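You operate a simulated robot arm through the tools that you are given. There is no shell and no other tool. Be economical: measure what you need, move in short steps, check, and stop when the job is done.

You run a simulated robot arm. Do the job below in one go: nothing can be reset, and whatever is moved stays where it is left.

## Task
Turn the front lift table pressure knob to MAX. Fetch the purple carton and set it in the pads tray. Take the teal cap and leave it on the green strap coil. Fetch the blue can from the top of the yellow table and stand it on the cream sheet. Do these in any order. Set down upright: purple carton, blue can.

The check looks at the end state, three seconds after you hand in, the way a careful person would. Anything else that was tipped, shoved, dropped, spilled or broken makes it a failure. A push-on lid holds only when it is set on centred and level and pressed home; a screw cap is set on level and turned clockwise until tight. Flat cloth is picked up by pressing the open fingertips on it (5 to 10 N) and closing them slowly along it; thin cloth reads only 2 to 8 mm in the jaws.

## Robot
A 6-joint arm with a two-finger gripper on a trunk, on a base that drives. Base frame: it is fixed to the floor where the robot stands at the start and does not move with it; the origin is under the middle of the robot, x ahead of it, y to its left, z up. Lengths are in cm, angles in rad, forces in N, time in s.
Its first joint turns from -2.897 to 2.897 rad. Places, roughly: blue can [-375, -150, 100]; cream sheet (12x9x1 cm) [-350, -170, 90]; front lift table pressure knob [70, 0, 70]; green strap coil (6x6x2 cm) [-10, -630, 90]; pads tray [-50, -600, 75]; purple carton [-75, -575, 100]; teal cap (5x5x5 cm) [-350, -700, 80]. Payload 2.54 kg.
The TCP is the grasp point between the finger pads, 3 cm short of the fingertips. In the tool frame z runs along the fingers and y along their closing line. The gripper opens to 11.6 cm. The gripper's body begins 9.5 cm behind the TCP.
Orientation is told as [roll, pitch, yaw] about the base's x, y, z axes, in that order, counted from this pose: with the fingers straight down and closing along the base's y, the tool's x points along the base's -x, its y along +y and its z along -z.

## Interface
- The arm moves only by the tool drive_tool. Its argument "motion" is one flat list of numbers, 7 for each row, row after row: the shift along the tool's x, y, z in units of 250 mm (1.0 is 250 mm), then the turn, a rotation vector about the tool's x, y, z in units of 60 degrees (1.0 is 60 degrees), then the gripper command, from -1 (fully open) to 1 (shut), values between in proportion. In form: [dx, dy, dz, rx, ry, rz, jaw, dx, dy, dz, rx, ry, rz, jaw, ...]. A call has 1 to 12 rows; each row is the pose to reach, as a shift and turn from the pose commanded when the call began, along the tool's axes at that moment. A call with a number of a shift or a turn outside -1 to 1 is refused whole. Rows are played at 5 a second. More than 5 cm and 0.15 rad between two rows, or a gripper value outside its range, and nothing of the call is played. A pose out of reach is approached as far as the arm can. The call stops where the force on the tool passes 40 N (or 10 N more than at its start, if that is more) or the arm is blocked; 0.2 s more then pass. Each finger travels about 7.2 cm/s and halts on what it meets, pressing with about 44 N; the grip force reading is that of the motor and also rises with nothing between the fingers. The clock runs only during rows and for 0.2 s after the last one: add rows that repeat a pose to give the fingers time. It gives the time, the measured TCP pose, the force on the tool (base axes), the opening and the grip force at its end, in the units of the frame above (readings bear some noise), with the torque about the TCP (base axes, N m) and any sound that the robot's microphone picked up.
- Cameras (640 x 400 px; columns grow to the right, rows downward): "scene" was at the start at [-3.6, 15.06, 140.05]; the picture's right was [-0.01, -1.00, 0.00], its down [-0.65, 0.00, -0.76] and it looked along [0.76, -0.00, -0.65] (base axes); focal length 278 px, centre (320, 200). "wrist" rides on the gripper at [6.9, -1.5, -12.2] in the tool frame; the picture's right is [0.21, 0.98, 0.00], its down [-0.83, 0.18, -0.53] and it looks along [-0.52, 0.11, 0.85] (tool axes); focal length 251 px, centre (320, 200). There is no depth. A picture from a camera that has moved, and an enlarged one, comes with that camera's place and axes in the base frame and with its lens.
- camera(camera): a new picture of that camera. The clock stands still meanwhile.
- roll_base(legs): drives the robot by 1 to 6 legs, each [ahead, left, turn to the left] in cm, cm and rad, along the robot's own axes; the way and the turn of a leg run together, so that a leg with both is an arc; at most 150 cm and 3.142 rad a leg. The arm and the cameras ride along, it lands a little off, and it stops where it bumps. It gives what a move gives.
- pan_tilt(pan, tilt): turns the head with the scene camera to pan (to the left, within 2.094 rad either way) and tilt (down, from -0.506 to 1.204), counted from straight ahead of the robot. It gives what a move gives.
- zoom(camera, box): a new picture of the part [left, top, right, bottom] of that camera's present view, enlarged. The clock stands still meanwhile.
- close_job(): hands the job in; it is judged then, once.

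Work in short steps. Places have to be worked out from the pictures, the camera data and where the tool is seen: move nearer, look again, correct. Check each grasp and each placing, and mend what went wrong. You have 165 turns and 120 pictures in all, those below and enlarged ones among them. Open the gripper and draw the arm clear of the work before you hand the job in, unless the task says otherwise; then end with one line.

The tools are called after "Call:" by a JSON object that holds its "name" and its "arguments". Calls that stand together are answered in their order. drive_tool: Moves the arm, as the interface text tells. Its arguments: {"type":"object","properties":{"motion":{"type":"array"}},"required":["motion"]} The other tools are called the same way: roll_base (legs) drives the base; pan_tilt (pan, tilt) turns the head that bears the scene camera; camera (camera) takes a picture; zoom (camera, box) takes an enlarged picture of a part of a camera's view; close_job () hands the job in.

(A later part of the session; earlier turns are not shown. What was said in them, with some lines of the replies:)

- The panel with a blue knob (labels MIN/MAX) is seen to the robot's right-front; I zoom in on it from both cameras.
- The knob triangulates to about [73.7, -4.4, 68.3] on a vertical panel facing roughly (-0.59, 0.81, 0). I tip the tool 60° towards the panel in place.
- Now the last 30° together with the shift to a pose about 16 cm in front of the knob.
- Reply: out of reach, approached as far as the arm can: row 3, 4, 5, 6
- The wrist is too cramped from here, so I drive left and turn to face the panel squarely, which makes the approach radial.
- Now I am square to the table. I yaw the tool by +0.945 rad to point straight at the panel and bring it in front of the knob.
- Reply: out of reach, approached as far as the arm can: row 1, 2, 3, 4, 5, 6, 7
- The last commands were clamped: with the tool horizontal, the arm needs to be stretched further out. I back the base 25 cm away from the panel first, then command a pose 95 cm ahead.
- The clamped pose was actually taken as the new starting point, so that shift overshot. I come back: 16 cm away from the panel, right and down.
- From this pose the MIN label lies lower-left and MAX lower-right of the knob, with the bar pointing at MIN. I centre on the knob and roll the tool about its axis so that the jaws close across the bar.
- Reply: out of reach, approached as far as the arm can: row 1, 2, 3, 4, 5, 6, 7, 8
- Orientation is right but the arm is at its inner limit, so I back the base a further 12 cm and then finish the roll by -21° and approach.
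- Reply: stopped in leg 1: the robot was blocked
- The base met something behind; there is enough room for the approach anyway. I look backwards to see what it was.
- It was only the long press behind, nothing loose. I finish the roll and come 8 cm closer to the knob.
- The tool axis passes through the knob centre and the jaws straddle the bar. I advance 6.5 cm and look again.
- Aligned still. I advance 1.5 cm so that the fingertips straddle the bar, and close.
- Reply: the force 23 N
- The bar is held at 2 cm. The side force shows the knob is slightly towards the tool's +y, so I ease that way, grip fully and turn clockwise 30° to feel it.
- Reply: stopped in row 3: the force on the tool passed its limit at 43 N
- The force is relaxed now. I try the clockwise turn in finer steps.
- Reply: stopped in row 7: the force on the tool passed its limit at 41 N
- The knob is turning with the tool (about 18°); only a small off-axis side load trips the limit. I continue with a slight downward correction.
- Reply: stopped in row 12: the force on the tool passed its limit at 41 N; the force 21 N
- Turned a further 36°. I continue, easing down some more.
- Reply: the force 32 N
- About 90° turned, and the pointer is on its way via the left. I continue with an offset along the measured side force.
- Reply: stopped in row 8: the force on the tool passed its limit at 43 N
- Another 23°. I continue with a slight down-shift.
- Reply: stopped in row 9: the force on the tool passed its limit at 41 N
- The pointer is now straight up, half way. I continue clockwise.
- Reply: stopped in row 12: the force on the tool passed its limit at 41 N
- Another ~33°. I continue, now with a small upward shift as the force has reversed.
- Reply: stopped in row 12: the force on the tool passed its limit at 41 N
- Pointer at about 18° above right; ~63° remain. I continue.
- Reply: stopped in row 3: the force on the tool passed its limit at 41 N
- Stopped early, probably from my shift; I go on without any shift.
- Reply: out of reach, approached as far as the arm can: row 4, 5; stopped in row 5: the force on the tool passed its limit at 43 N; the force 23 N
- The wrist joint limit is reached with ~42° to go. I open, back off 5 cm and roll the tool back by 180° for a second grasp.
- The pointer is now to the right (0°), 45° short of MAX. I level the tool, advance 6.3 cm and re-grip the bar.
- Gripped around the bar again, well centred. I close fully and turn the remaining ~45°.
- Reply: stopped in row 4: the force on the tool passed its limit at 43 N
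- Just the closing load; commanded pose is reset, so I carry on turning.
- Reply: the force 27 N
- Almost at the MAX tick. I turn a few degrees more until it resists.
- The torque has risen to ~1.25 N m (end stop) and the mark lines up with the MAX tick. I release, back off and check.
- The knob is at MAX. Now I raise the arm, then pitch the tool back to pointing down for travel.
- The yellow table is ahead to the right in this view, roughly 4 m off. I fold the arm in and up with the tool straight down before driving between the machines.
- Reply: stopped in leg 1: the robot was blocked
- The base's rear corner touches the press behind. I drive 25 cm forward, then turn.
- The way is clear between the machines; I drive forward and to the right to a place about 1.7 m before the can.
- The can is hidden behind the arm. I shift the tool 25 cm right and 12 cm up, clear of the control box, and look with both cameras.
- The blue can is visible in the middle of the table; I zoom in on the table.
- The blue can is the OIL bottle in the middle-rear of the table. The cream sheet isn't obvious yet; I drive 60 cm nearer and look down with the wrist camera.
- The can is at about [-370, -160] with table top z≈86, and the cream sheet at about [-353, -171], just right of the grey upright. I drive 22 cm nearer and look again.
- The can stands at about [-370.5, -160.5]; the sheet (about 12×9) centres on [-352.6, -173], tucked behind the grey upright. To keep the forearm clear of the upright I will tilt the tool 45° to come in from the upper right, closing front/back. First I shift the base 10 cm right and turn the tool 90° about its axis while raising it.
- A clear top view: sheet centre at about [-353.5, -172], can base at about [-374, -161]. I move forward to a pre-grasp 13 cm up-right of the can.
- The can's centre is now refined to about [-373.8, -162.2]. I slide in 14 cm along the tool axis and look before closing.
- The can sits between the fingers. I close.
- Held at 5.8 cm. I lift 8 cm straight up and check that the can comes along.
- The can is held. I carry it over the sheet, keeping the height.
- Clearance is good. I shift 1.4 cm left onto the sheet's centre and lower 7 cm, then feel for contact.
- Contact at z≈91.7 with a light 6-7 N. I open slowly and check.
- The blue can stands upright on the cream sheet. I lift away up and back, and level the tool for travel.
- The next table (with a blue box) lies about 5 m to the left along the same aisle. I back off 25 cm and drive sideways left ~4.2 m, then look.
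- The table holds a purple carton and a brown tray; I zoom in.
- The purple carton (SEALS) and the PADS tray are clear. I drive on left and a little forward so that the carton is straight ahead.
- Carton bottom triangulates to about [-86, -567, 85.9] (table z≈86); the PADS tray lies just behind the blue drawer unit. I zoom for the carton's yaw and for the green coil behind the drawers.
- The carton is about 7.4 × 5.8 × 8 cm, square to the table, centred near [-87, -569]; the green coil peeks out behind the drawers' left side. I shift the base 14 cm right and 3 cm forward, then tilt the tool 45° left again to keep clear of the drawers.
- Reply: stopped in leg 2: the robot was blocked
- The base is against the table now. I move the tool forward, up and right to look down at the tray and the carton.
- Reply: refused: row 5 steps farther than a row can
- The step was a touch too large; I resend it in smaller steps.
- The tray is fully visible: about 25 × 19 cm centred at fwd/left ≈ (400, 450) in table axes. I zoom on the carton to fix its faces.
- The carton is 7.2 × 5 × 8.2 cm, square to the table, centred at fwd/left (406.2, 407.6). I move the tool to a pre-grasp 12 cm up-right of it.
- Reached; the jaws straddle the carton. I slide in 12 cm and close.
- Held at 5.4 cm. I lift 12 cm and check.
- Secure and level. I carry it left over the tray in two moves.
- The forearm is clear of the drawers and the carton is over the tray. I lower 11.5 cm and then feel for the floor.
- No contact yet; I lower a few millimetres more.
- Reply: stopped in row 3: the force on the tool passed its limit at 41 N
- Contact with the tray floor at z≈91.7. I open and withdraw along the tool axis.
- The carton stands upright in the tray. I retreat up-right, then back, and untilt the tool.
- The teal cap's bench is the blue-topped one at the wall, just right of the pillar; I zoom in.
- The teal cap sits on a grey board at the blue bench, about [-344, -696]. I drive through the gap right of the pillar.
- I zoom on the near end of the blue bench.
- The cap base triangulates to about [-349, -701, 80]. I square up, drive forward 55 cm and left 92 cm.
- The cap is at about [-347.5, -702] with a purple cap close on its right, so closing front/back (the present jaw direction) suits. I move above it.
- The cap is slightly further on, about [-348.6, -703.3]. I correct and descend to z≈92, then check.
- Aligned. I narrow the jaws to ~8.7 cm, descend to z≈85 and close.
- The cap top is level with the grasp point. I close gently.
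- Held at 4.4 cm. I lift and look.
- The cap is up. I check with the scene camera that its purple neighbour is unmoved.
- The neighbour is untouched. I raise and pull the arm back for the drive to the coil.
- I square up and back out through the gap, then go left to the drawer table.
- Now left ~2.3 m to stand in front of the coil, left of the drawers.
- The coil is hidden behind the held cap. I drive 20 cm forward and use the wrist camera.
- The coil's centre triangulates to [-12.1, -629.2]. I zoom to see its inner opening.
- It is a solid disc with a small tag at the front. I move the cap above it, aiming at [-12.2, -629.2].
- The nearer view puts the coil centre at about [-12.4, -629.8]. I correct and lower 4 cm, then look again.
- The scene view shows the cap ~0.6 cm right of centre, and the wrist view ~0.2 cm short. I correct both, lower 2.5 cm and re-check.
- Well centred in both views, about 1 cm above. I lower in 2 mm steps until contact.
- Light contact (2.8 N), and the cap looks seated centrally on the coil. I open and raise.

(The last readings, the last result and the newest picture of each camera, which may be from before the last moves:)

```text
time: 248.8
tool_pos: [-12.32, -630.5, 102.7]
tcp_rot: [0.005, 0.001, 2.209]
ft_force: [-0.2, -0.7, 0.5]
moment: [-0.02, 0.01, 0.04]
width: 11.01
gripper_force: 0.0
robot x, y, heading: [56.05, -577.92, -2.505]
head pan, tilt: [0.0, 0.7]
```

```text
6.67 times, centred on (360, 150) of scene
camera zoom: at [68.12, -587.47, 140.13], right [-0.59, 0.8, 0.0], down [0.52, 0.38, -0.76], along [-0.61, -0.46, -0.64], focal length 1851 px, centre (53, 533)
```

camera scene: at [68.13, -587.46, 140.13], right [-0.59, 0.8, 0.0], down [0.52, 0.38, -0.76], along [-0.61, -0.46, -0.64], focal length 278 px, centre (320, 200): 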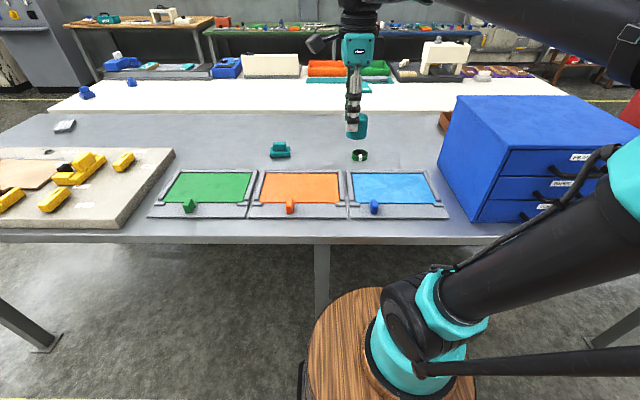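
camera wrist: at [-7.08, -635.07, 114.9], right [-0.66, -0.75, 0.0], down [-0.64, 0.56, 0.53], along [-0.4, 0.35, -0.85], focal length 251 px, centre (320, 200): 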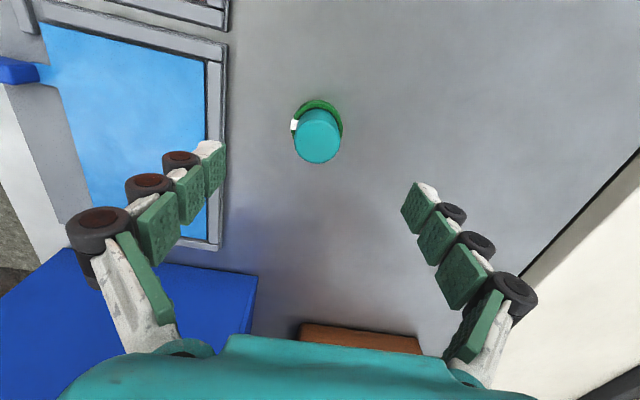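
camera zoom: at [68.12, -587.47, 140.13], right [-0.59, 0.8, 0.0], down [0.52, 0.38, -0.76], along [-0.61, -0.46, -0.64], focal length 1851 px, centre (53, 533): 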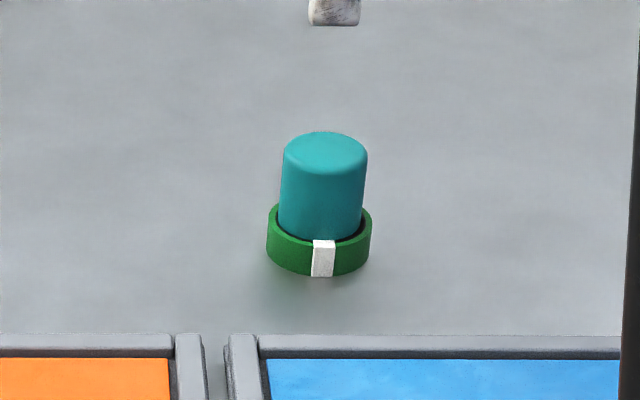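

The teal cap stands level and centred on the coil. I draw the arm up and back and move the base away from the table.

Call:
{"name": "drive_tool", "arguments": {"motion": [0, 0, -0.18, 0, 0, 0, -1, 0, 0, -0.36, 0, 0, 0, -1, 0, -0.06, -0.54, 0, 0, 0, -1, 0, -0.22, -0.6, 0, 0, 0, -1, 0, -0.4, -0.6, 0, 0, 0, -1, 0, -0.58, -0.6, 0, 0, 0, -1, 0, -0.76, -0.6, 0, 0, 0, -1, 0, -0.94, -0.6, 0, 0, 0, -1]}}

Call:
{"name": "roll_base", "arguments": {"legs": [[-25, 0, 0]]}}

Call:
{"name": "camera", "arguments": {"camera": "scene"}}

```text
time: 250.6
tool_pos: [6.61, -616.31, 117.49]
tcp_rot: [0.004, 0.003, 2.21]
ft_force: [-1.0, 0.1, 0.7]
moment: [0.05, -0.05, 0.0]
width: 11.58
gripper_force: 0.0
robot x, y, heading: [56.44, -577.71, -2.508]
head pan, tilt: [0.0, 0.7]
```

```text
time: 252.4
tool_pos: [26.4, -601.58, 117.52]
tcp_rot: [0.002, 0.003, 2.209]
ft_force: [0.8, -0.2, -0.9]
moment: [-0.02, 0.01, 0.0]
width: 11.62
gripper_force: 0.0
robot x, y, heading: [75.83, -562.91, -2.503]
head pan, tilt: [0.0, 0.7]
```

```text
28 pictures are left
camera scene: at [88.03, -572.75, 140.13], right [-0.59, 0.8, 0.0], down [0.52, 0.38, -0.76], along [-0.62, -0.45, -0.64], focal length 278 px, centre (320, 200)
```

scene: 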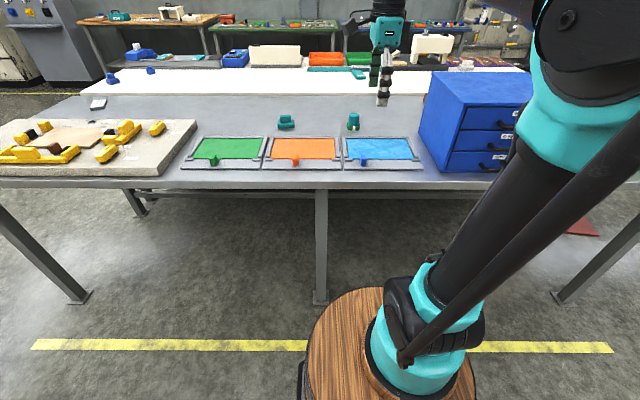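

All four parts of the job are done, the gripper is open and the arm is clear of the work. I hand in.

Call:
{"name": "close_job", "arguments": {}}

```text
The job is handed in.
```

The pressure knob is at MAX, the purple carton is upright in the pads tray, the teal cap is on the green strap coil, and the blue can is standing on the cream sheet.
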